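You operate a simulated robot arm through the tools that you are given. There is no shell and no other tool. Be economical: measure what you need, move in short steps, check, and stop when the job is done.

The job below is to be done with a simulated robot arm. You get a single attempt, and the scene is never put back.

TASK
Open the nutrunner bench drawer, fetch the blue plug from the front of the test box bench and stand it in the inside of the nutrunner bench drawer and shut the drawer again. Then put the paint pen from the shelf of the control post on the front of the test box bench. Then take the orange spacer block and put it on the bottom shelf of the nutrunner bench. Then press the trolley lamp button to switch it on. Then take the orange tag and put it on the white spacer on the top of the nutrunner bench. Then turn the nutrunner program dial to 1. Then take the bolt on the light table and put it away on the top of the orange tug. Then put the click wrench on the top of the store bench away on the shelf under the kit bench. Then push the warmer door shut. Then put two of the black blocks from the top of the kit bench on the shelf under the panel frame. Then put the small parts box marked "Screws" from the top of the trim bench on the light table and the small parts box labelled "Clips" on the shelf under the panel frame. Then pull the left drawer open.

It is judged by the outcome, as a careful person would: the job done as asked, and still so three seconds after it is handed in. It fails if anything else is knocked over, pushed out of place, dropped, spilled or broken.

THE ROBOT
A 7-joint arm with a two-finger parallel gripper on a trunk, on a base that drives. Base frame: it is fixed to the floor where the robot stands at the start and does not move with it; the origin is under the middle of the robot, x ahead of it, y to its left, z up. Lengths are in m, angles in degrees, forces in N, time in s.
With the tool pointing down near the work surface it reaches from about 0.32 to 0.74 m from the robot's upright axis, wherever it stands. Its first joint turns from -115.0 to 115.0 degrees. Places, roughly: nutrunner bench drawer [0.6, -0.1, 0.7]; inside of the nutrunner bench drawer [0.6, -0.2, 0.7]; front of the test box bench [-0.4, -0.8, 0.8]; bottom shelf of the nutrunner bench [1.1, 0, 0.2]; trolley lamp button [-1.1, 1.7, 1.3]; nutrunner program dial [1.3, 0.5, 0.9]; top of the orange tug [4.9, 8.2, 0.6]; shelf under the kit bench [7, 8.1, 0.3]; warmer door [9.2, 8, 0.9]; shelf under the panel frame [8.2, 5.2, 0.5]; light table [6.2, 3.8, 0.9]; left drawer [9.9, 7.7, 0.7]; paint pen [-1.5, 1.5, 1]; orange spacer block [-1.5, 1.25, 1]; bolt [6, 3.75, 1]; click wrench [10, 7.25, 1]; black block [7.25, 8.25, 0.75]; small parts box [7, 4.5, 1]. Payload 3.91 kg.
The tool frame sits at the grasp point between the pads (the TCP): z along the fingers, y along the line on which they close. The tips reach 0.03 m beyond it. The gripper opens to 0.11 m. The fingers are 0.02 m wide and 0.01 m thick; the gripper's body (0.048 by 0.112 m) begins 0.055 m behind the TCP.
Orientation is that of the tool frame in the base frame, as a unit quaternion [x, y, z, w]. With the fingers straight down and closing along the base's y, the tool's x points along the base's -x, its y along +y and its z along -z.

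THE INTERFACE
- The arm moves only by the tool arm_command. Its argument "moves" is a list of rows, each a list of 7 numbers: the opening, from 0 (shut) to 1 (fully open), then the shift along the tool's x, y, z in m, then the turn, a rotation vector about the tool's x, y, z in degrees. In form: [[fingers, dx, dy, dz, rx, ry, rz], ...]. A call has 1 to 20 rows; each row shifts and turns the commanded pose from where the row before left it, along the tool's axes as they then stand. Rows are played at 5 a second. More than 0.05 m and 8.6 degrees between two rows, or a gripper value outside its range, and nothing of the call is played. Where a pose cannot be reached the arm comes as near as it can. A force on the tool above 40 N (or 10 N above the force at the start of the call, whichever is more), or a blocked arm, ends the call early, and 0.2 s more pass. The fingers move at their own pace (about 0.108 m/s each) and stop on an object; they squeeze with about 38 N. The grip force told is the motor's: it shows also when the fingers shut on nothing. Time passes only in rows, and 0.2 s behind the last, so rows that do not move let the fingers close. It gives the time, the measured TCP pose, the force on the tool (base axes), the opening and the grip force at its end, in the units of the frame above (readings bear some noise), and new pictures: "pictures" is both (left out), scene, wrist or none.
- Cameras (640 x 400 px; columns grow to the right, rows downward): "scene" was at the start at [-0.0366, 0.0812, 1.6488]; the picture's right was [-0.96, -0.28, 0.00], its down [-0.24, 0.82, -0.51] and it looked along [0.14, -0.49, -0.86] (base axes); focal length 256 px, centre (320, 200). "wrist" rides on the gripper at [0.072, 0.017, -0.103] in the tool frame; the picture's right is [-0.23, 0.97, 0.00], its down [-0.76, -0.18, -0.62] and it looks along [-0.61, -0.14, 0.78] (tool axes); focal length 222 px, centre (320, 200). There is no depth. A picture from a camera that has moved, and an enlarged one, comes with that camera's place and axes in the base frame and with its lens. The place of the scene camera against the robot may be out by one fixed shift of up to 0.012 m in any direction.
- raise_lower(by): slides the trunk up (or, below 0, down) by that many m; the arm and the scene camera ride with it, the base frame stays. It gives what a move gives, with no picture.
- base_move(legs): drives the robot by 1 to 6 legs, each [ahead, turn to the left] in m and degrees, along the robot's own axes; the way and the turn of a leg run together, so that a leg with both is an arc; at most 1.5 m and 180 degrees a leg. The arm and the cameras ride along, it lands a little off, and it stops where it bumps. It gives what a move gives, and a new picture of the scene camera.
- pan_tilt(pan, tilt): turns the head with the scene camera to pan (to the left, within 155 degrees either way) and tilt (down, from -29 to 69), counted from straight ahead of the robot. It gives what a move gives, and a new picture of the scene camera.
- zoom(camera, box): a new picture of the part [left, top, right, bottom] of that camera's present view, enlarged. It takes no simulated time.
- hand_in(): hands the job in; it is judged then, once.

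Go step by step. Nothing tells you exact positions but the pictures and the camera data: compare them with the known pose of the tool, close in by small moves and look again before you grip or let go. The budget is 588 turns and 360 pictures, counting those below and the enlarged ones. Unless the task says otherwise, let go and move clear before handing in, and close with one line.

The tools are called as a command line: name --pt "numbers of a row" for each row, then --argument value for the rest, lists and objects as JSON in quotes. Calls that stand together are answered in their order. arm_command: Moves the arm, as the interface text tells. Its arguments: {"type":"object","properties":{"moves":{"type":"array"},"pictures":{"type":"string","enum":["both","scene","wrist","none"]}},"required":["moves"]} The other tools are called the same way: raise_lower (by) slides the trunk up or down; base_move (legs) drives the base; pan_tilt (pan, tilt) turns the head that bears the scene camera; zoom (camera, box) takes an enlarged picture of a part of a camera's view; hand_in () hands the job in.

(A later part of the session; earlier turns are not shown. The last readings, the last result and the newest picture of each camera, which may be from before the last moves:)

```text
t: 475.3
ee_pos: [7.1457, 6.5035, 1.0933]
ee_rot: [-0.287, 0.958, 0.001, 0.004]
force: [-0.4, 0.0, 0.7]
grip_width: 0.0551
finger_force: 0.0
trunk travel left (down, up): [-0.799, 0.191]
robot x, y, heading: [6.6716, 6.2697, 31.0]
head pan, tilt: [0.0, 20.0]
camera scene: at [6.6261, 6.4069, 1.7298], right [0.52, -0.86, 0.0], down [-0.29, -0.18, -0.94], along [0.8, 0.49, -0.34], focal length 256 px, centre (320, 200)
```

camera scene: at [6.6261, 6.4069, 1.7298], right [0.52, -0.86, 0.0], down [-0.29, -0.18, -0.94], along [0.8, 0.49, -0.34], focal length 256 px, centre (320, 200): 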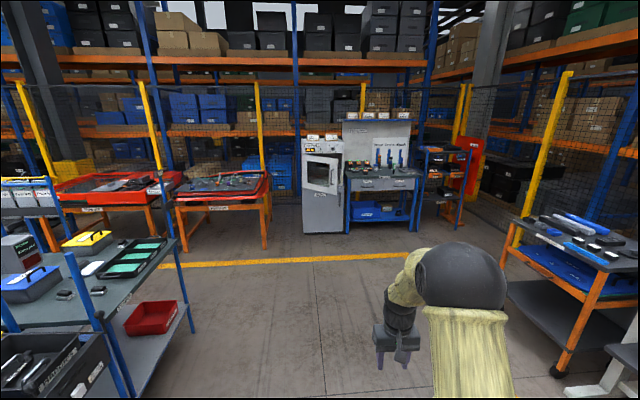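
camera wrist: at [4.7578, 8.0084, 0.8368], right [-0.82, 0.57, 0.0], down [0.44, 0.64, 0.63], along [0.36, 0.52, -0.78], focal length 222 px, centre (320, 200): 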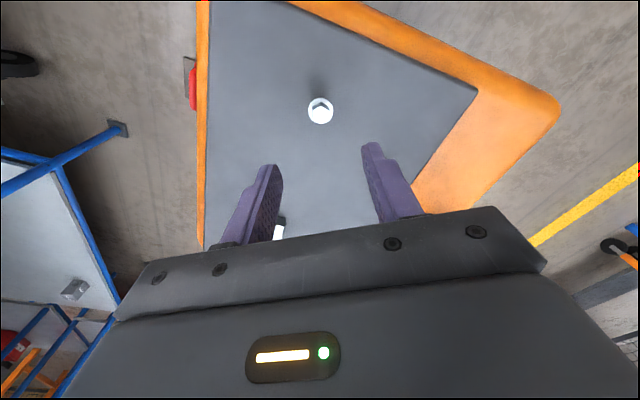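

zoom --camera "scene" --box '[290, 90, 490, 240]'

zoom --camera "scene" --box '[0, 200, 220, 400]'

zoom --camera "scene" --box '[490, 180, 640, 400]'

```text
2.67 times, centred on (390, 165) of scene
camera zoom: at [6.6261, 6.4069, 1.7298], right [0.52, -0.86, 0.0], down [-0.29, -0.18, -0.94], along [0.8, 0.49, -0.34], focal length 684 px, centre (133, 293)
```

zoom: 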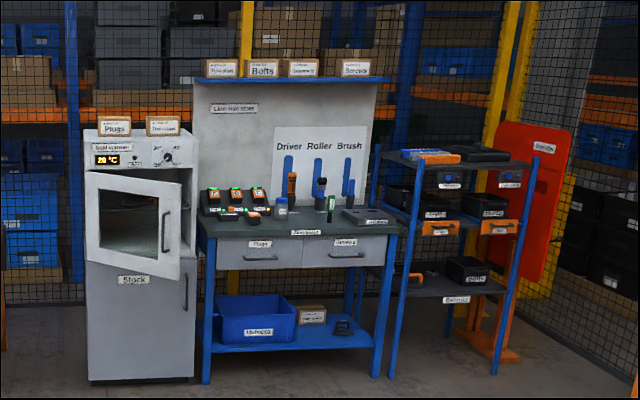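

```text
2.00 times, centred on (110, 300) of scene
camera zoom: at [6.6261, 6.4069, 1.7298], right [0.52, -0.86, 0.0], down [-0.29, -0.18, -0.94], along [0.8, 0.49, -0.34], focal length 513 px, centre (740, 0)
```

zoom: 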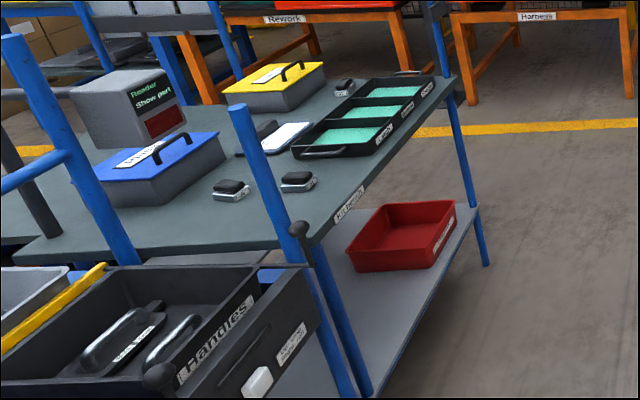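

```text
1.82 times, centred on (565, 290) of scene
camera zoom: at [6.6261, 6.4069, 1.7298], right [0.52, -0.86, 0.0], down [-0.29, -0.18, -0.94], along [0.8, 0.49, -0.34], focal length 466 px, centre (-126, 36)
```

zoom: 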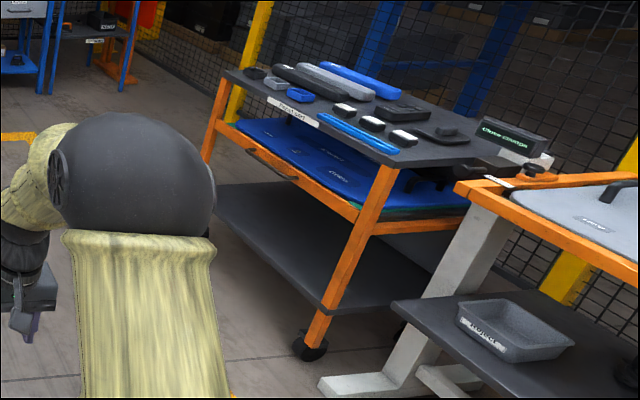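

base_move --legs '[[0, -15.7], [1.3, 0], [1.2, 0], [0, 20.3]]'

pan_tilt --pan 0 --tilt 35

zoom --camera "scene" --box '[150, 60, 500, 280]'

```text
t: 489.5
ee_pos: [9.5716, 7.0945, 1.0933]
ee_rot: [-0.289, 0.957, 0.0, 0.004]
force: [0.0, -0.5, 0.0]
grip_width: 0.0551
finger_force: 0.1
trunk travel left (down, up): [-0.799, 0.191]
robot x, y, heading: [9.0996, 6.8568, 31.5]
head pan, tilt: [0.0, 20.0]
camera scene: at [9.052, 6.994, 1.7298], right [0.52, -0.85, 0.0], down [-0.29, -0.18, -0.94], along [0.8, 0.49, -0.34], focal length 256 px, centre (320, 200)
```

scene: 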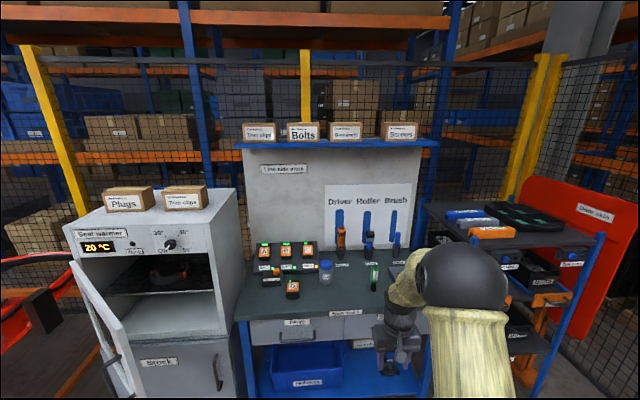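

```text
t: 490.2
ee_pos: [9.5721, 7.0936, 1.0944]
ee_rot: [-0.289, 0.957, 0.001, 0.004]
force: [-0.4, -0.8, -0.4]
grip_width: 0.0549
finger_force: 0.0
trunk travel left (down, up): [-0.799, 0.191]
robot x, y, heading: [9.1024, 6.8515, 31.8]
head pan, tilt: [0.0, 35.0]
camera scene: at [9.0478, 6.9912, 1.706], right [0.52, -0.85, 0.0], down [-0.49, -0.3, -0.82], along [0.7, 0.43, -0.57], focal length 256 px, centre (320, 200)
```

scene: 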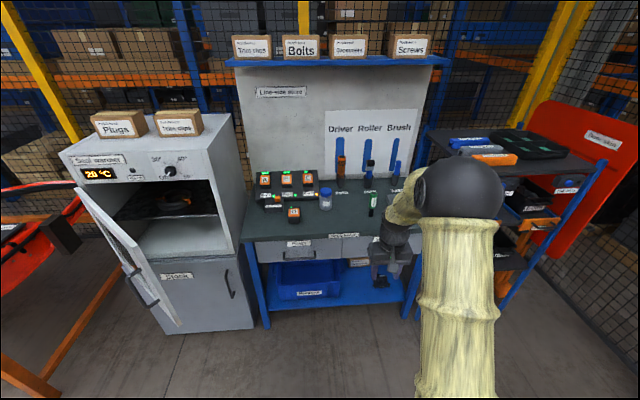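

```text
1.82 times, centred on (325, 170) of scene
camera zoom: at [9.0478, 6.9912, 1.706], right [0.52, -0.85, 0.0], down [-0.49, -0.3, -0.82], along [0.7, 0.43, -0.57], focal length 466 px, centre (311, 254)
```

zoom: 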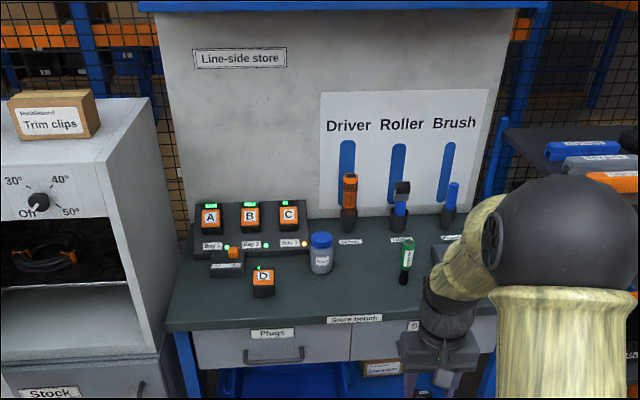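

arm_command --pt "0.5 0.01 -0.045 0 0 0 0" --pt "0.5 0.01 -0.045 0 0 0 0" --pt "0.5 0.01 -0.045 0 0 0 0" --pt "0.5 0.01 -0.045 0 0 0 0" --pt "0.5 0.01 -0.045 0 0 0 0" --pt "0.5 0.01 -0.045 0 0 0 0" --pictures "none"

zoom --camera "scene" --box '[230, 130, 480, 286]'

```text
t: 491.6
ee_pos: [9.6706, 6.8334, 1.0931]
ee_rot: [-0.289, 0.957, 0.0, 0.005]
force: [0.4, 0.1, -0.1]
grip_width: 0.0549
finger_force: 0.1
trunk travel left (down, up): [-0.799, 0.191]
robot x, y, heading: [9.0988, 6.8491, 31.5]
head pan, tilt: [0.0, 35.0]
```

```text
2.56 times, centred on (355, 208) of scene
camera zoom: at [9.0484, 6.9897, 1.7062], right [0.52, -0.85, 0.0], down [-0.49, -0.3, -0.82], along [0.7, 0.43, -0.57], focal length 656 px, centre (230, 180)
```

zoom: 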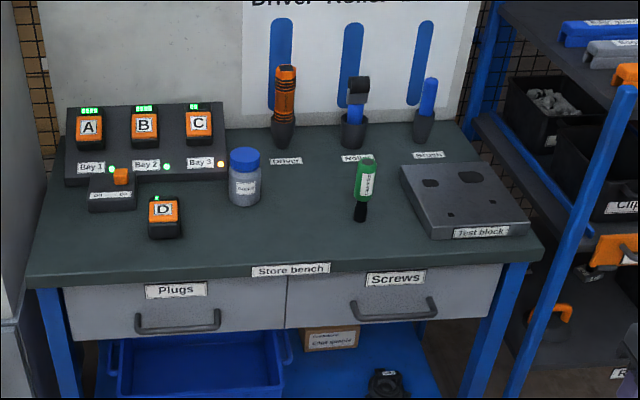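

zoom --camera "scene" --box '[345, 180, 395, 225]'

zoom --camera "scene" --box '[310, 140, 420, 200]'

```text
8.89 times, centred on (370, 202) of scene
camera zoom: at [9.0484, 6.9897, 1.7062], right [0.52, -0.85, 0.0], down [-0.49, -0.3, -0.82], along [0.7, 0.43, -0.57], focal length 2279 px, centre (-124, 178)
```

zoom: 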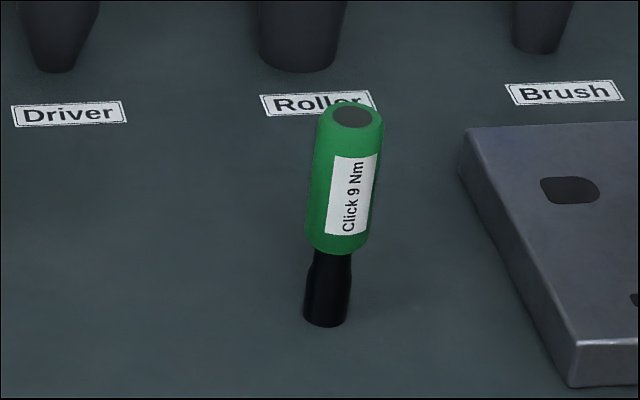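

```text
5.82 times, centred on (365, 170) of scene
camera zoom: at [9.0484, 6.9897, 1.7062], right [0.52, -0.85, 0.0], down [-0.49, -0.3, -0.82], along [0.7, 0.43, -0.57], focal length 1492 px, centre (58, 374)
```

zoom: 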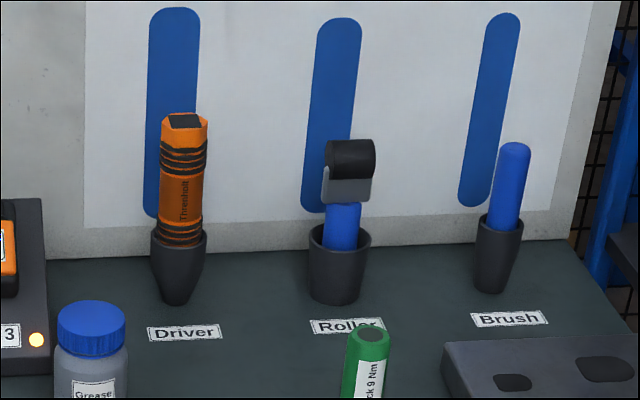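

base_move --legs '[[0, 4.1]]'

arm_command --pt "0.6 0 0.018 0 0 -7.5 0" --pt "0.6 0 0.018 0 0 -7.5 0" --pt "0.6 0 0.018 0 0 -7.5 0" --pt "0.6 0 0.018 0 0 -7.5 0" --pt "0.6 0 0.018 0 0 -7.5 0" --pt "0.6 0 0.018 0 0 -7.5 0" --pt "0.6 0 0 0 0 0 0"

```text
t: 492.5
ee_pos: [9.6685, 6.8772, 1.0945]
ee_rot: [-0.324, 0.946, 0.0, 0.004]
force: [0.0, 0.3, -0.1]
grip_width: 0.0548
finger_force: 0.0
trunk travel left (down, up): [-0.799, 0.191]
robot x, y, heading: [9.0992, 6.8526, 36.0]
head pan, tilt: [0.0, 35.0]
camera scene: at [9.0372, 6.9873, 1.7059], right [0.58, -0.81, 0.0], down [-0.47, -0.34, -0.82], along [0.66, 0.48, -0.57], focal length 256 px, centre (320, 200)
```

scene: 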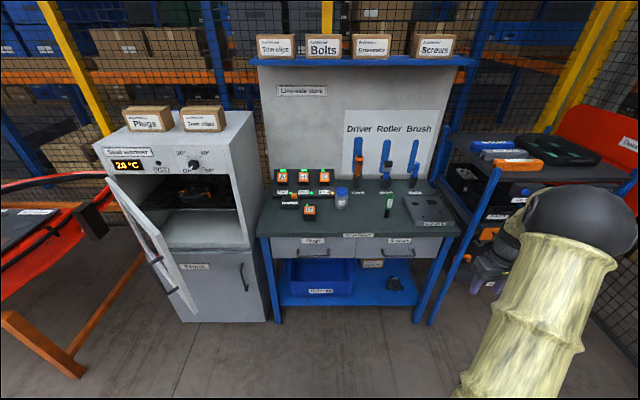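

```text
t: 494.1
ee_pos: [9.6039, 6.9636, 1.0946]
ee_rot: [-0.298, 0.872, 0.124, 0.367]
force: [-0.4, 0.3, 0.2]
grip_width: 0.066
finger_force: 0.0
trunk travel left (down, up): [-0.799, 0.191]
robot x, y, heading: [9.1023, 6.852, 35.7]
head pan, tilt: [0.0, 35.0]
camera scene: at [9.0373, 6.9869, 1.706], right [0.58, -0.81, 0.0], down [-0.47, -0.34, -0.82], along [0.66, 0.48, -0.57], focal length 256 px, centre (320, 200)
camera wrist: at [9.495, 6.9007, 1.1161], right [-0.47, 0.87, 0.16], down [0.18, -0.08, 0.98], along [0.86, 0.49, -0.11], focal length 222 px, centre (320, 200)
```

scene: 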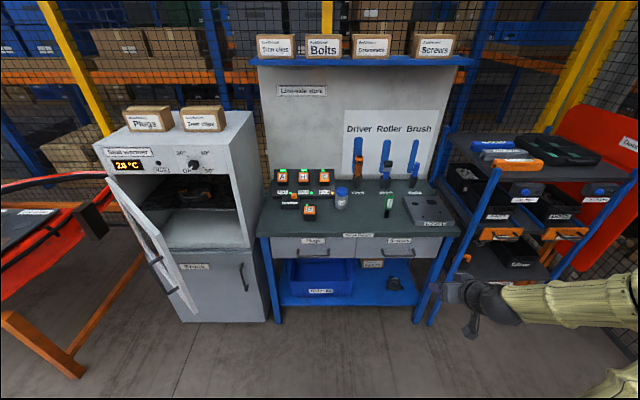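
wrist: 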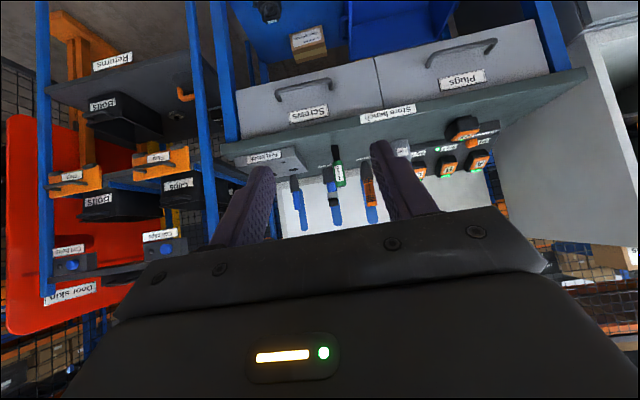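

base_move --legs '[[0, 23], [0.38, 0], [0, -23]]'

arm_command --pt "0.6 0 0.045 0 0 0 0" --pt "0.6 0 0.045 0 0 0 0" --pt "0.6 0 0.045 0 0 0 0"

```text
t: 498.9
ee_pos: [9.8044, 7.2921, 1.0958]
ee_rot: [-0.299, 0.873, 0.124, 0.366]
force: [-0.8, 0.4, -0.4]
grip_width: 0.0662
finger_force: 0.0
trunk travel left (down, up): [-0.799, 0.191]
robot x, y, heading: [9.3024, 7.1806, 36.0]
head pan, tilt: [0.0, 35.0]
camera scene: at [9.2384, 7.3143, 1.706], right [0.58, -0.81, 0.0], down [-0.47, -0.34, -0.82], along [0.66, 0.48, -0.57], focal length 256 px, centre (320, 200)
```

scene: 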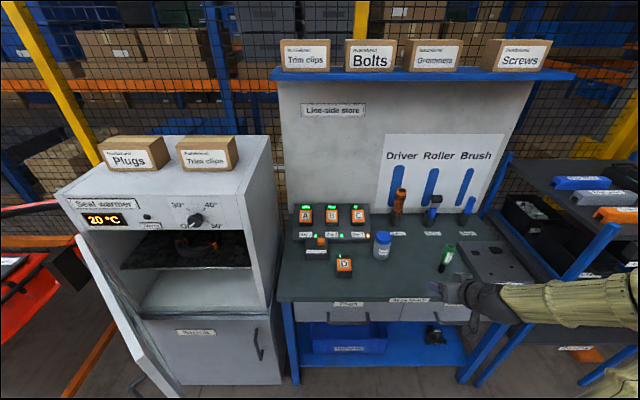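

```text
t: 499.7
ee_pos: [9.7266, 7.4037, 1.0956]
ee_rot: [-0.3, 0.873, 0.124, 0.364]
force: [0.0, 0.4, 0.2]
grip_width: 0.0657
finger_force: 0.1
out of reach, approached as far as the arm can: row 3
trunk travel left (down, up): [-0.799, 0.191]
robot x, y, heading: [9.2966, 7.1803, 35.9]
head pan, tilt: [0.0, 35.0]
camera scene: at [9.2385, 7.3165, 1.7058], right [0.58, -0.81, 0.0], down [-0.47, -0.34, -0.82], along [0.66, 0.48, -0.57], focal length 256 px, centre (320, 200)
camera wrist: at [9.6195, 7.3409, 1.1175], right [-0.47, 0.87, 0.16], down [0.18, -0.08, 0.98], along [0.86, 0.49, -0.12], focal length 222 px, centre (320, 200)
```

scene: 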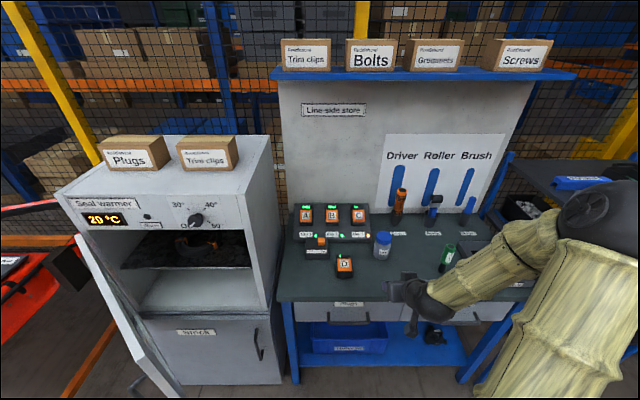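
wrist: 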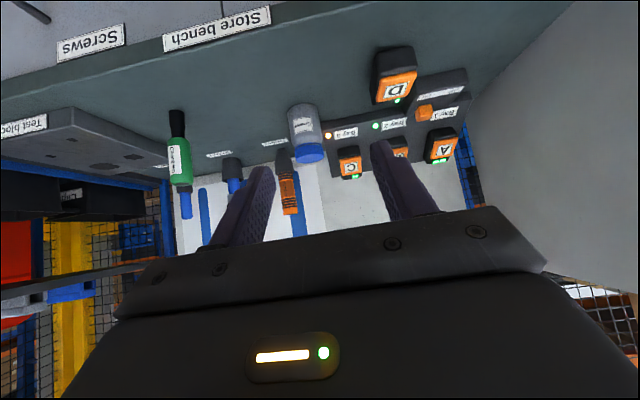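

base_move --legs '[[0, -80], [0.3, 0], [0, 80]]'

arm_command --pt "0.6 0 0 0 0 0 0"

```text
t: 508.5
ee_pos: [9.9495, 7.2005, 1.0964]
ee_rot: [-0.303, 0.872, 0.126, 0.365]
force: [-0.8, -0.8, 0.7]
grip_width: 0.0659
finger_force: 0.2
trunk travel left (down, up): [-0.799, 0.191]
robot x, y, heading: [9.5204, 6.9743, 35.9]
head pan, tilt: [0.0, 35.0]
camera scene: at [9.4595, 7.1106, 1.706], right [0.59, -0.81, 0.0], down [-0.46, -0.34, -0.82], along [0.66, 0.48, -0.57], focal length 256 px, centre (320, 200)
```

scene: 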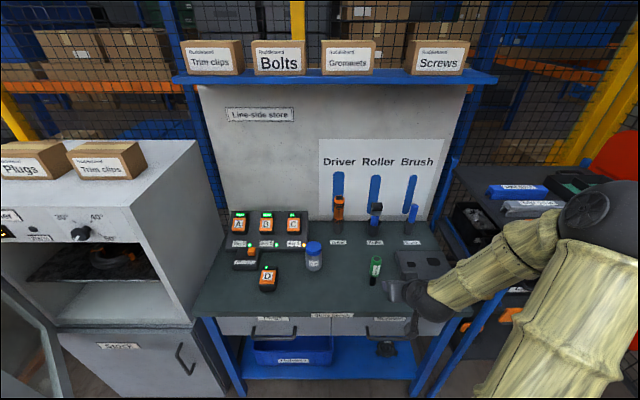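

```text
t: 508.9
ee_pos: [9.9483, 7.2004, 1.0975]
ee_rot: [-0.303, 0.871, 0.125, 0.366]
force: [0.0, -0.9, -0.9]
grip_width: 0.0659
finger_force: 0.0
trunk travel left (down, up): [-0.799, 0.191]
robot x, y, heading: [9.5207, 6.9779, 35.9]
head pan, tilt: [0.0, 35.0]
camera scene: at [9.4596, 7.1106, 1.706], right [0.59, -0.81, 0.0], down [-0.46, -0.34, -0.82], along [0.66, 0.48, -0.57], focal length 256 px, centre (320, 200)
camera wrist: at [9.8411, 7.1374, 1.1177], right [-0.48, 0.86, 0.16], down [0.18, -0.08, 0.98], along [0.86, 0.5, -0.12], focal length 222 px, centre (320, 200)
```

scene: 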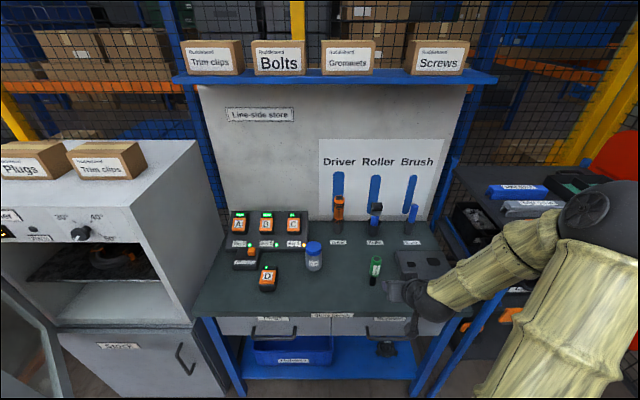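
wrist: 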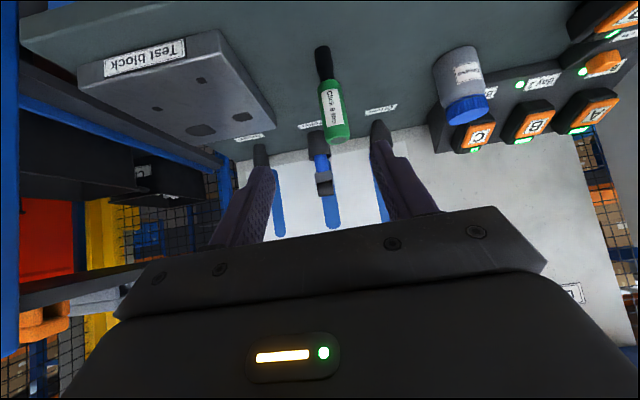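

arm_command --pt "0.6 -0.01 0.005 0.03 0 0 0" --pt "0.6 -0.01 0.004 0.04 0 0 0" --pt "0.6 0 0 0.04 0 0 0" --pt "0.6 0 0 0.04 0 0 0" --pt "0.6 0 0 0 0 0 0"

```text
t: 510.1
ee_pos: [10.037, 7.282, 1.002]
ee_rot: [-0.302, 0.872, 0.126, 0.365]
force: [-0.5, 0.4, 0.5]
grip_width: 0.0655
finger_force: 0.1
trunk travel left (down, up): [-0.799, 0.191]
robot x, y, heading: [9.5242, 6.9782, 35.9]
head pan, tilt: [0.0, 35.0]
camera scene: at [9.4592, 7.11, 1.7061], right [0.59, -0.81, 0.0], down [-0.46, -0.34, -0.82], along [0.66, 0.48, -0.57], focal length 256 px, centre (320, 200)
camera wrist: at [9.9284, 7.2183, 1.0237], right [-0.48, 0.86, 0.16], down [0.18, -0.08, 0.98], along [0.86, 0.5, -0.12], focal length 222 px, centre (320, 200)
```

scene: 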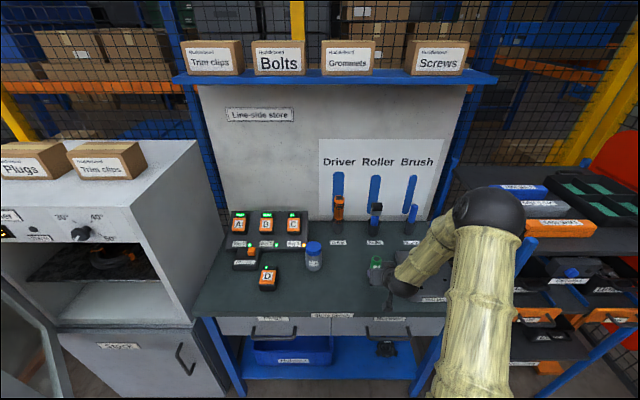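
wrist: 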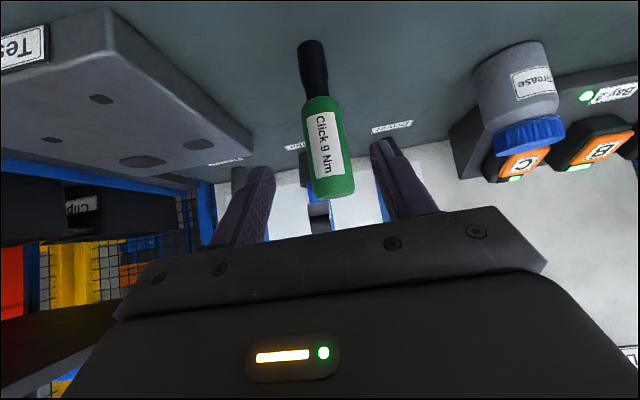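

arm_command --pt "0.6 0.003 0.001 0.03 0 0 0" --pt "0.6 0.003 0.001 0.033 0 0 0" --pt "0.6 0 0 0 0 0 0" --pictures "wrist"

```text
t: 510.9
ee_pos: [10.0705, 7.3095, 0.9553]
ee_rot: [-0.302, 0.872, 0.126, 0.364]
force: [0.4, 0.9, 0.6]
grip_width: 0.0659
finger_force: 0.0
trunk travel left (down, up): [-0.799, 0.191]
robot x, y, heading: [9.5209, 6.9774, 36.1]
head pan, tilt: [0.0, 35.0]
camera wrist: at [9.9624, 7.2458, 0.9753], right [-0.48, 0.86, 0.16], down [0.18, -0.08, 0.98], along [0.86, 0.5, -0.12], focal length 222 px, centre (320, 200)
```

wrist: 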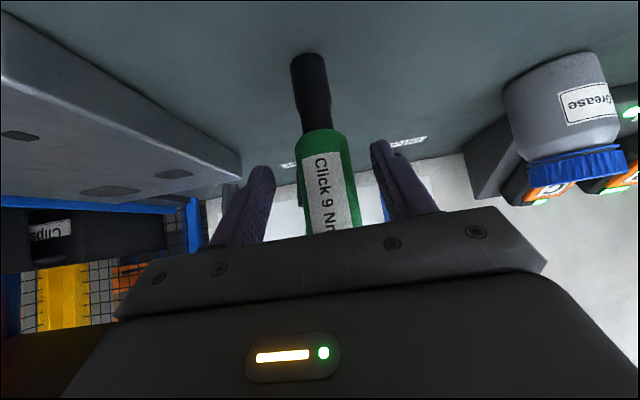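

arm_command --pt "0.35 0 0 0 0 0 0" --pt "0 0 0 0 0 0 0" --pt "0 0 0 0 0 0 0" --pictures "wrist"

arm_command --pt "0 -0.02 0 -0.02 0 0 0" --pt "0 -0.025 0 -0.025 0 0 0" --pt "0 -0.03 0 -0.03 0 0 0" --pt "0 0 0 -0.03 0 0 0" --pictures "wrist"

```text
t: 511.7
ee_pos: [10.0706, 7.3092, 0.9539]
ee_rot: [-0.303, 0.872, 0.126, 0.363]
force: [-0.4, 0.4, 0.4]
grip_width: 0.0363
finger_force: 38.3
trunk travel left (down, up): [-0.799, 0.191]
robot x, y, heading: [9.5218, 6.9793, 36.2]
head pan, tilt: [0.0, 35.0]
camera wrist: at [9.9624, 7.246, 0.9753], right [-0.48, 0.86, 0.16], down [0.18, -0.08, 0.98], along [0.86, 0.5, -0.12], focal length 222 px, centre (320, 200)
```

wrist: 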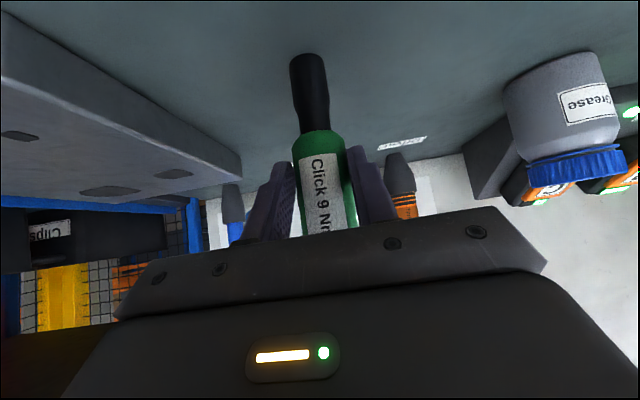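

```text
t: 512.7
ee_pos: [10.0518, 7.2952, 1.0831]
ee_rot: [-0.302, 0.872, 0.125, 0.364]
force: [-0.8, -0.4, -3.0]
grip_width: 0.036
finger_force: 37.8
trunk travel left (down, up): [-0.799, 0.191]
robot x, y, heading: [9.5223, 6.978, 36.1]
head pan, tilt: [0.0, 35.0]
camera wrist: at [9.9439, 7.232, 1.1039], right [-0.48, 0.86, 0.16], down [0.18, -0.08, 0.98], along [0.86, 0.5, -0.12], focal length 222 px, centre (320, 200)
```

wrist: 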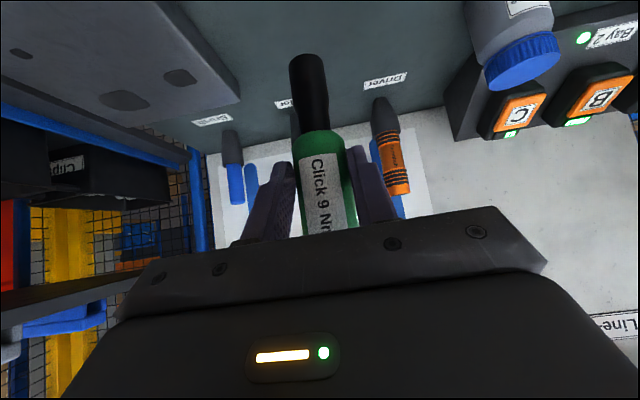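

base_move --legs '[[-0.9, 0], [0, 120.8], [1.37, 0], [0, -31.2]]'

zoom --camera "scene" --box '[0, 0, 640, 400]'

```text
t: 519.7
ee_pos: [8.9998, 7.0316, 1.0798]
ee_rot: [-0.579, 0.719, 0.239, 0.3]
force: [0.5, -0.1, -3.3]
grip_width: 0.0358
finger_force: 38.0
trunk travel left (down, up): [-0.799, 0.191]
robot x, y, heading: [8.7917, 6.4469, 74.5]
head pan, tilt: [0.0, 35.0]
stopped in leg 2: the robot was blocked; the commanded pose is now the measured one
camera scene: at [8.6579, 6.5106, 1.7059], right [0.96, -0.26, 0.0], down [-0.15, -0.55, -0.82], along [0.22, 0.79, -0.57], focal length 256 px, centre (320, 200)
```

scene: 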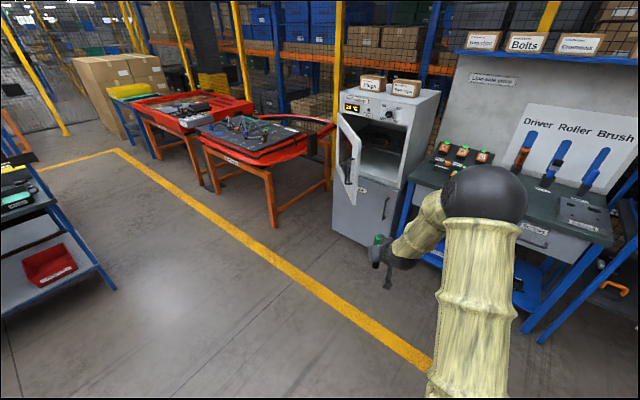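

```text
1.00 times, centred on (320, 200) of scene
camera zoom: at [8.6579, 6.5106, 1.7059], right [0.96, -0.26, 0.0], down [-0.15, -0.55, -0.82], along [0.22, 0.79, -0.57], focal length 256 px, centre (320, 200)
```

zoom: 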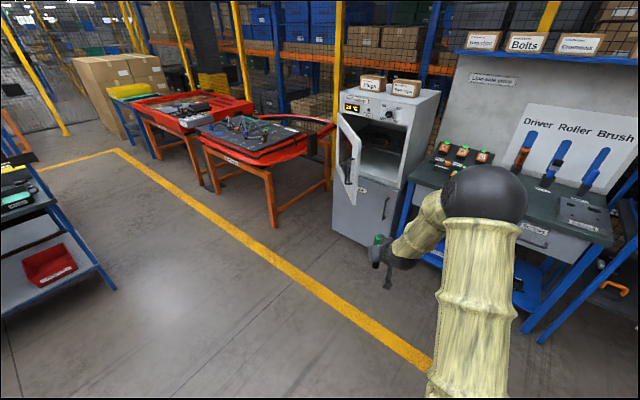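

base_move --legs '[[0.5, 0]]'

pan_tilt --pan -150 --tilt 30

```text
t: 522.6
ee_pos: [9.1187, 7.5164, 1.0814]
ee_rot: [-0.584, 0.715, 0.242, 0.299]
force: [0.1, 0.0, -2.8]
grip_width: 0.0357
finger_force: 37.7
trunk travel left (down, up): [-0.799, 0.191]
robot x, y, heading: [8.9201, 6.9306, 75.8]
head pan, tilt: [0.0, 35.0]
camera scene: at [8.7852, 6.9899, 1.7059], right [0.97, -0.25, 0.0], down [-0.14, -0.56, -0.82], along [0.2, 0.79, -0.57], focal length 256 px, centre (320, 200)
```

scene: 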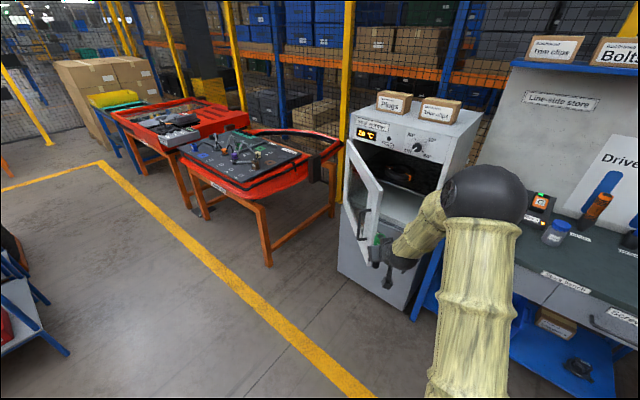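

```text
t: 525.0
ee_pos: [9.1198, 7.5159, 1.0805]
ee_rot: [-0.585, 0.714, 0.243, 0.298]
force: [0.2, -1.0, -3.1]
grip_width: 0.0356
finger_force: 38.5
trunk travel left (down, up): [-0.799, 0.191]
robot x, y, heading: [8.9226, 6.9282, 75.6]
head pan, tilt: [-150.0, 30.0]
camera scene: at [8.7873, 6.8166, 1.7139], right [-0.96, -0.27, 0.0], down [-0.13, 0.48, -0.87], along [0.23, -0.83, -0.5], focal length 256 px, centre (320, 200)
```

scene: 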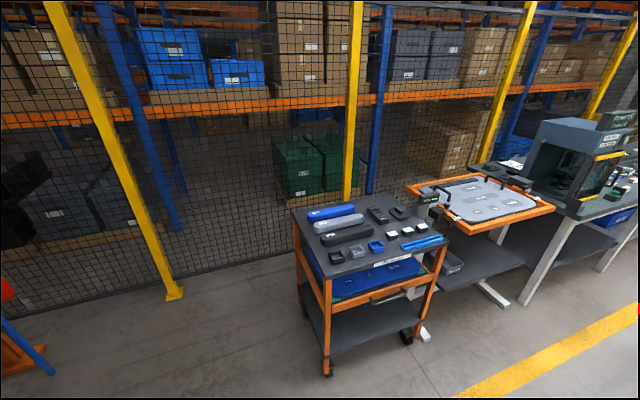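

base_move --legs '[[-0.15, 0], [0, 101.9], [1.3, 0], [0, -51.9]]'

pan_tilt --pan 0 --tilt 40

```text
t: 539.0
ee_pos: [7.2824, 7.3608, 1.0813]
ee_rot: [0.833, -0.399, -0.346, -0.167]
force: [0.2, 0.2, -3.0]
grip_width: 0.0361
finger_force: 37.8
trunk travel left (down, up): [-0.799, 0.191]
robot x, y, heading: [7.6064, 6.8352, 125.4]
head pan, tilt: [-150.0, 30.0]
camera scene: at [7.6041, 6.6532, 1.7139], right [-0.41, -0.91, 0.0], down [-0.46, 0.21, -0.87], along [0.79, -0.36, -0.5], focal length 256 px, centre (320, 200)
```

scene: 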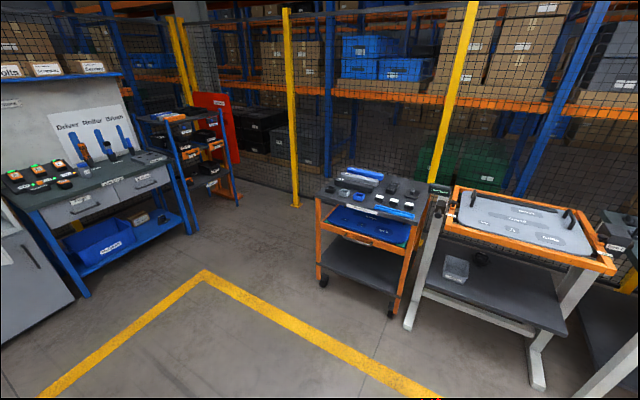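

```text
t: 541.4
ee_pos: [7.2826, 7.3608, 1.0802]
ee_rot: [0.832, -0.399, -0.346, -0.168]
force: [1.0, -0.4, -3.5]
grip_width: 0.0359
finger_force: 37.7
trunk travel left (down, up): [-0.799, 0.191]
robot x, y, heading: [7.6068, 6.8362, 125.5]
head pan, tilt: [0.0, 40.0]
camera scene: at [7.472, 6.7595, 1.6984], right [0.81, 0.58, 0.0], down [0.37, -0.52, -0.77], along [-0.45, 0.62, -0.64], focal length 256 px, centre (320, 200)
```

scene: 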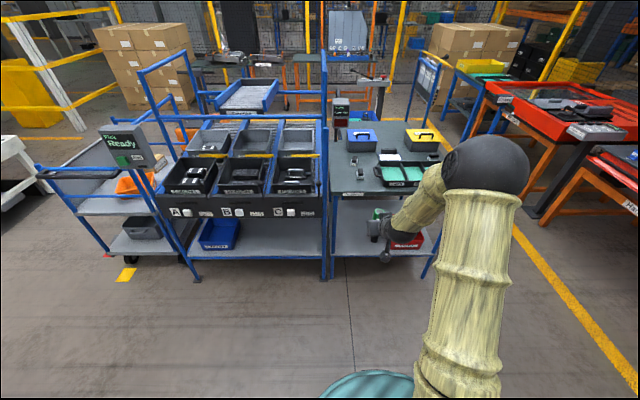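

zoom --camera "scene" --box '[310, 110, 470, 300]'

```text
2.11 times, centred on (390, 205) of scene
camera zoom: at [7.472, 6.7595, 1.6984], right [0.81, 0.58, 0.0], down [0.37, -0.52, -0.77], along [-0.45, 0.62, -0.64], focal length 540 px, centre (173, 190)
```

zoom: 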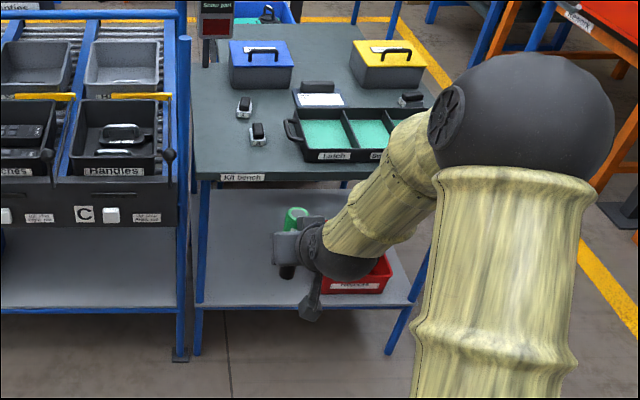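

raise_lower --by -0.4

raise_lower --by -0.22

arm_command --pt "0 0 -0.03 0 0 0 0" --pt "0 0 0 0 0 0 0"

```text
t: 545.2
ee_pos: [7.2819, 7.3608, 0.681]
ee_rot: [0.833, -0.399, -0.346, -0.167]
force: [0.3, 0.2, -3.3]
grip_width: 0.036
finger_force: 37.8
trunk travel left (down, up): [-0.399, 0.591]
robot x, y, heading: [7.6067, 6.832, 125.7]
head pan, tilt: [0.0, 40.0]
```

```text
t: 547.5
ee_pos: [7.2829, 7.361, 0.4624]
ee_rot: [0.833, -0.399, -0.345, -0.167]
force: [-0.3, -0.6, -3.5]
grip_width: 0.0361
finger_force: 37.8
trunk travel left (down, up): [-0.179, 0.811]
robot x, y, heading: [7.6052, 6.8317, 125.6]
head pan, tilt: [0.0, 40.0]
```

```text
t: 548.1
ee_pos: [7.3061, 7.3796, 0.4599]
ee_rot: [0.832, -0.399, -0.346, -0.168]
force: [0.2, 1.0, -2.8]
grip_width: 0.0359
finger_force: 37.9
trunk travel left (down, up): [-0.179, 0.811]
robot x, y, heading: [7.6054, 6.8365, 125.9]
head pan, tilt: [0.0, 40.0]
camera scene: at [7.4721, 6.7592, 1.0784], right [0.81, 0.58, 0.0], down [0.38, -0.52, -0.77], along [-0.45, 0.62, -0.64], focal length 256 px, centre (320, 200)
camera wrist: at [7.3707, 7.272, 0.482], right [-0.86, -0.48, 0.16], down [0.08, 0.18, 0.98], along [-0.5, 0.86, -0.12], focal length 222 px, centre (320, 200)
```

scene: 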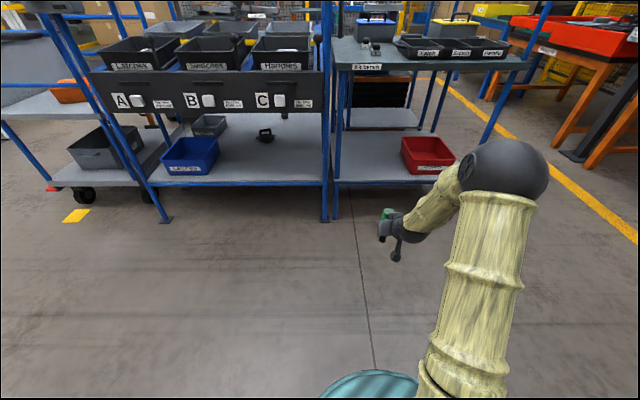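
wrist: 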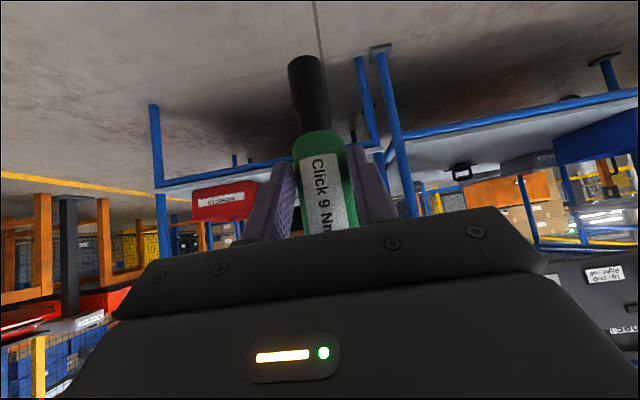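

base_move --legs '[[0.4, 0]]'

arm_command --pt "0 0 0 0 0 0 0" --pictures "wrist"

```text
t: 550.6
ee_pos: [7.0695, 7.6994, 0.4601]
ee_rot: [0.834, -0.396, -0.347, -0.166]
force: [0.4, 0.4, -3.7]
grip_width: 0.036
finger_force: 37.9
trunk travel left (down, up): [-0.179, 0.811]
robot x, y, heading: [7.3713, 7.1549, 126.0]
head pan, tilt: [0.0, 40.0]
camera scene: at [7.2394, 7.0809, 1.0784], right [0.81, 0.59, 0.0], down [0.38, -0.52, -0.77], along [-0.45, 0.62, -0.64], focal length 256 px, centre (320, 200)
```

scene: 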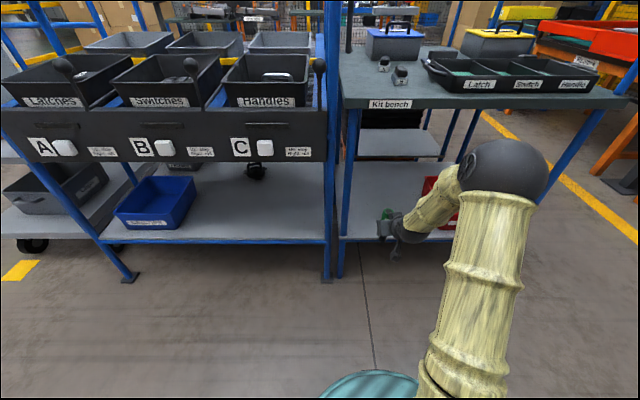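

```text
t: 551.0
ee_pos: [7.0693, 7.7001, 0.4603]
ee_rot: [0.834, -0.397, -0.346, -0.167]
force: [0.4, 0.0, -3.1]
grip_width: 0.036
finger_force: 38.0
trunk travel left (down, up): [-0.179, 0.811]
robot x, y, heading: [7.3717, 7.1575, 126.1]
head pan, tilt: [0.0, 40.0]
camera wrist: at [7.1349, 7.5929, 0.4818], right [-0.86, -0.49, 0.16], down [0.08, 0.18, 0.98], along [-0.51, 0.85, -0.12], focal length 222 px, centre (320, 200)
```

wrist: 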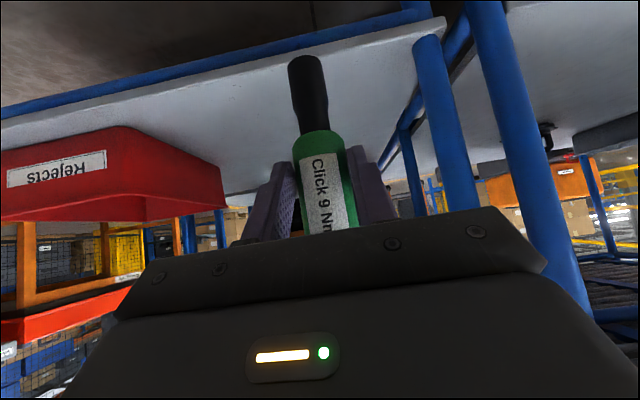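

base_move --legs '[[0.2, 0]]'

arm_command --pt "0 0 0 0 0 0 0" --pictures "wrist"

```text
t: 552.6
ee_pos: [6.9539, 7.8549, 0.4607]
ee_rot: [0.835, -0.395, -0.347, -0.166]
force: [0.5, -0.4, -4.0]
grip_width: 0.036
finger_force: 37.4
trunk travel left (down, up): [-0.179, 0.811]
robot x, y, heading: [7.2599, 7.3091, 126.1]
head pan, tilt: [0.0, 40.0]
camera scene: at [7.1261, 7.236, 1.0784], right [0.81, 0.59, 0.0], down [0.38, -0.52, -0.77], along [-0.45, 0.62, -0.64], focal length 256 px, centre (320, 200)
```

scene: 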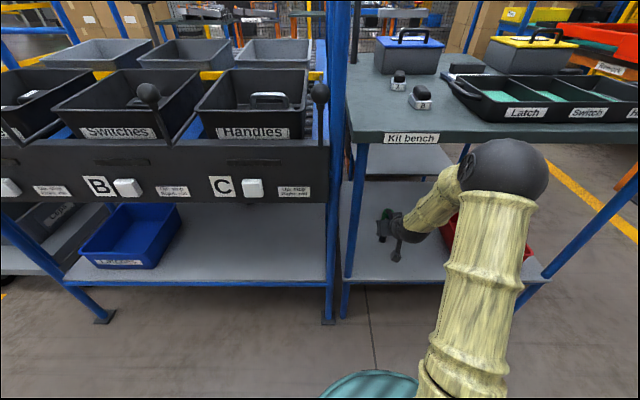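

```text
t: 553.0
ee_pos: [6.9546, 7.853, 0.4597]
ee_rot: [0.834, -0.396, -0.346, -0.166]
force: [-0.1, 0.8, -3.0]
grip_width: 0.0358
finger_force: 38.1
trunk travel left (down, up): [-0.179, 0.811]
robot x, y, heading: [7.2631, 7.3149, 126.1]
head pan, tilt: [0.0, 40.0]
camera wrist: at [7.0199, 7.7475, 0.4817], right [-0.86, -0.49, 0.16], down [0.08, 0.18, 0.98], along [-0.51, 0.85, -0.12], focal length 222 px, centre (320, 200)
```

wrist: 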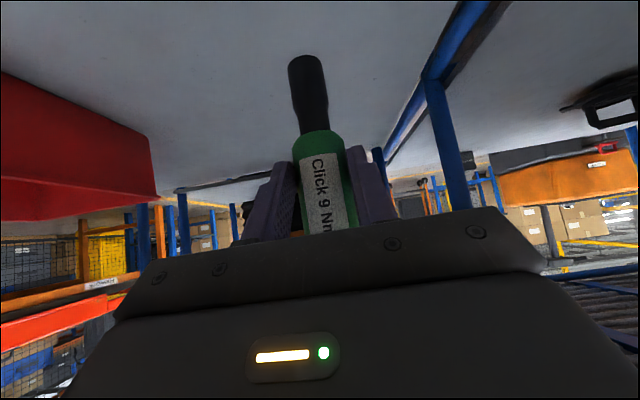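

arm_command --pt "0 -0.02 0 0.02 0 0 0" --pt "0 0 0 0 0 0 0" --pictures "none"

raise_lower --by -0.06

arm_command --pt "0 0.007 0 0.007 0 0 0" --pt "0 0.007 0 0.007 0 0 0" --pt "0 0 0 0 0 0 0" --pictures "wrist"

```text
t: 553.6
ee_pos: [6.9348, 7.8761, 0.4597]
ee_rot: [0.835, -0.395, -0.346, -0.165]
force: [-0.9, 0.3, -2.5]
grip_width: 0.0358
finger_force: 38.2
trunk travel left (down, up): [-0.179, 0.811]
robot x, y, heading: [7.2604, 7.3136, 126.2]
head pan, tilt: [0.0, 40.0]
```

```text
t: 554.6
ee_pos: [6.9347, 7.8756, 0.3997]
ee_rot: [0.835, -0.394, -0.347, -0.165]
force: [0.1, -0.2, -3.3]
grip_width: 0.0357
finger_force: 37.6
trunk travel left (down, up): [-0.119, 0.871]
robot x, y, heading: [7.2613, 7.3111, 126.5]
head pan, tilt: [0.0, 40.0]
```

```text
t: 555.4
ee_pos: [6.9354, 7.8765, 0.3874]
ee_rot: [0.832, -0.393, -0.353, -0.17]
force: [-2.2, 4.7, 37.7]
grip_width: 0.0363
finger_force: 38.3
trunk travel left (down, up): [-0.119, 0.871]
robot x, y, heading: [7.2599, 7.3129, 126.2]
head pan, tilt: [0.0, 40.0]
camera wrist: at [7.0003, 7.7702, 0.4061], right [-0.85, -0.49, 0.16], down [0.08, 0.17, 0.98], along [-0.51, 0.85, -0.1], focal length 222 px, centre (320, 200)
```

wrist: 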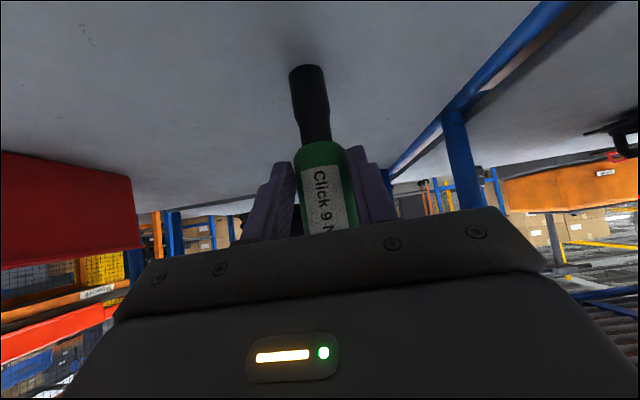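

arm_command --pt "0 -0.0045 0 -0.0045 0 0 0" --pt "0 0 0 0 0 0 0" --pictures "none"

arm_command --pt "0.34 0 0 0 0 0 0" --pt "0.42 0 0 0 0 0 0" --pt "0.5 0 0 0 0 0 0" --pt "0.55 0 0 0 0 0 0" --pictures "wrist"

```text
t: 556.0
ee_pos: [6.9345, 7.8761, 0.3869]
ee_rot: [0.834, -0.395, -0.348, -0.167]
force: [-1.7, 7.8, 16.3]
grip_width: 0.036
finger_force: 38.2
trunk travel left (down, up): [-0.119, 0.871]
robot x, y, heading: [7.2623, 7.3124, 126.3]
head pan, tilt: [0.0, 40.0]
```

```text
t: 557.0
ee_pos: [6.9344, 7.8754, 0.3858]
ee_rot: [0.835, -0.395, -0.346, -0.165]
force: [0.2, 0.8, 0.2]
grip_width: 0.0605
finger_force: 0.2
trunk travel left (down, up): [-0.119, 0.871]
robot x, y, heading: [7.2584, 7.3136, 126.2]
head pan, tilt: [0.0, 40.0]
camera wrist: at [7.0003, 7.7687, 0.4072], right [-0.86, -0.49, 0.16], down [0.08, 0.18, 0.98], along [-0.51, 0.85, -0.12], focal length 222 px, centre (320, 200)
```

wrist: 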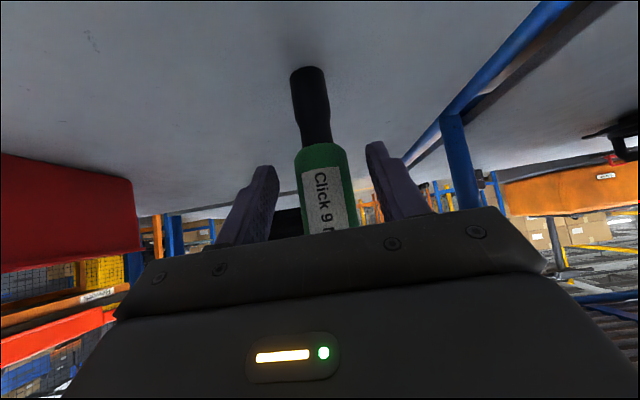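

arm_command --pt "0.6 0.01 0 -0.012 0 0 0" --pt "0.6 0.015 0 -0.018 0 0 0" --pt "0.6 0.02 0 -0.025 0 0 0" --pt "0.6 0.02 0 -0.025 0 0 0" --pictures "wrist"

base_move --legs '[[-0.5, 0]]'

zoom --camera "scene" --box '[300, 60, 500, 220]'

```text
t: 558.0
ee_pos: [6.9998, 7.7966, 0.3978]
ee_rot: [0.834, -0.395, -0.347, -0.166]
force: [-0.5, -0.1, 0.2]
grip_width: 0.0658
finger_force: 0.0
trunk travel left (down, up): [-0.119, 0.871]
robot x, y, heading: [7.2614, 7.3105, 126.1]
head pan, tilt: [0.0, 40.0]
camera wrist: at [7.0664, 7.6902, 0.4191], right [-0.86, -0.49, 0.16], down [0.08, 0.18, 0.98], along [-0.51, 0.85, -0.12], focal length 222 px, centre (320, 200)
```

wrist: 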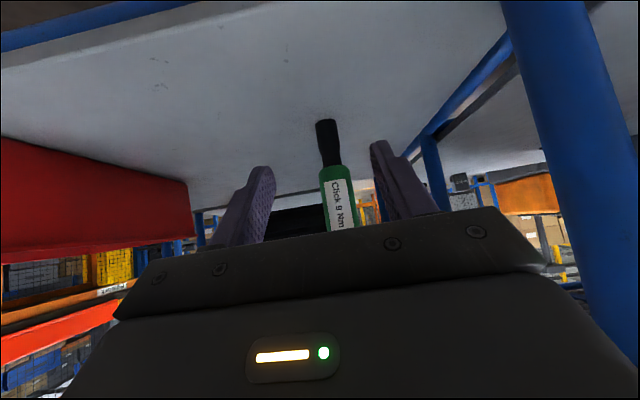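

```text
t: 560.9
ee_pos: [7.2949, 7.3959, 0.3982]
ee_rot: [0.834, -0.395, -0.347, -0.166]
force: [0.0, -0.1, -0.1]
grip_width: 0.0662
finger_force: 0.0
trunk travel left (down, up): [-0.119, 0.871]
robot x, y, heading: [7.5537, 6.9109, 126.1]
head pan, tilt: [0.0, 40.0]
camera scene: at [7.4203, 6.834, 1.0184], right [0.81, 0.59, 0.0], down [0.38, -0.52, -0.77], along [-0.45, 0.62, -0.64], focal length 256 px, centre (320, 200)
```

scene: 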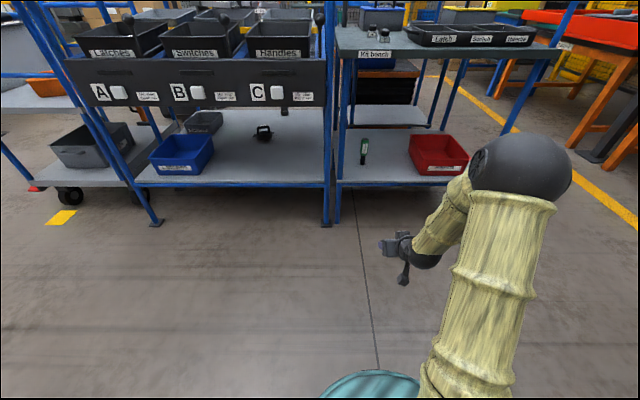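

```text
2.50 times, centred on (400, 140) of scene
camera zoom: at [7.4203, 6.834, 1.0184], right [0.81, 0.59, 0.0], down [0.38, -0.52, -0.77], along [-0.45, 0.62, -0.64], focal length 641 px, centre (120, 350)
```

zoom: 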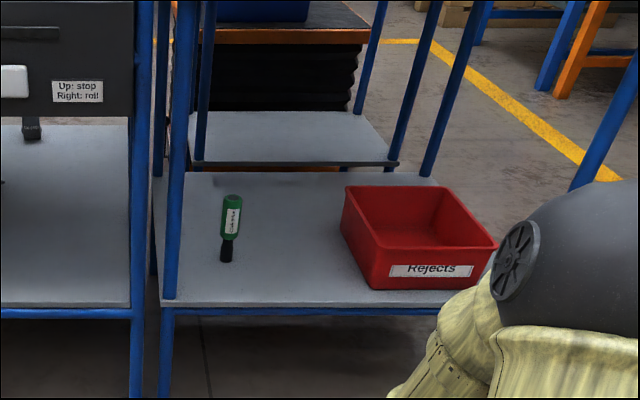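

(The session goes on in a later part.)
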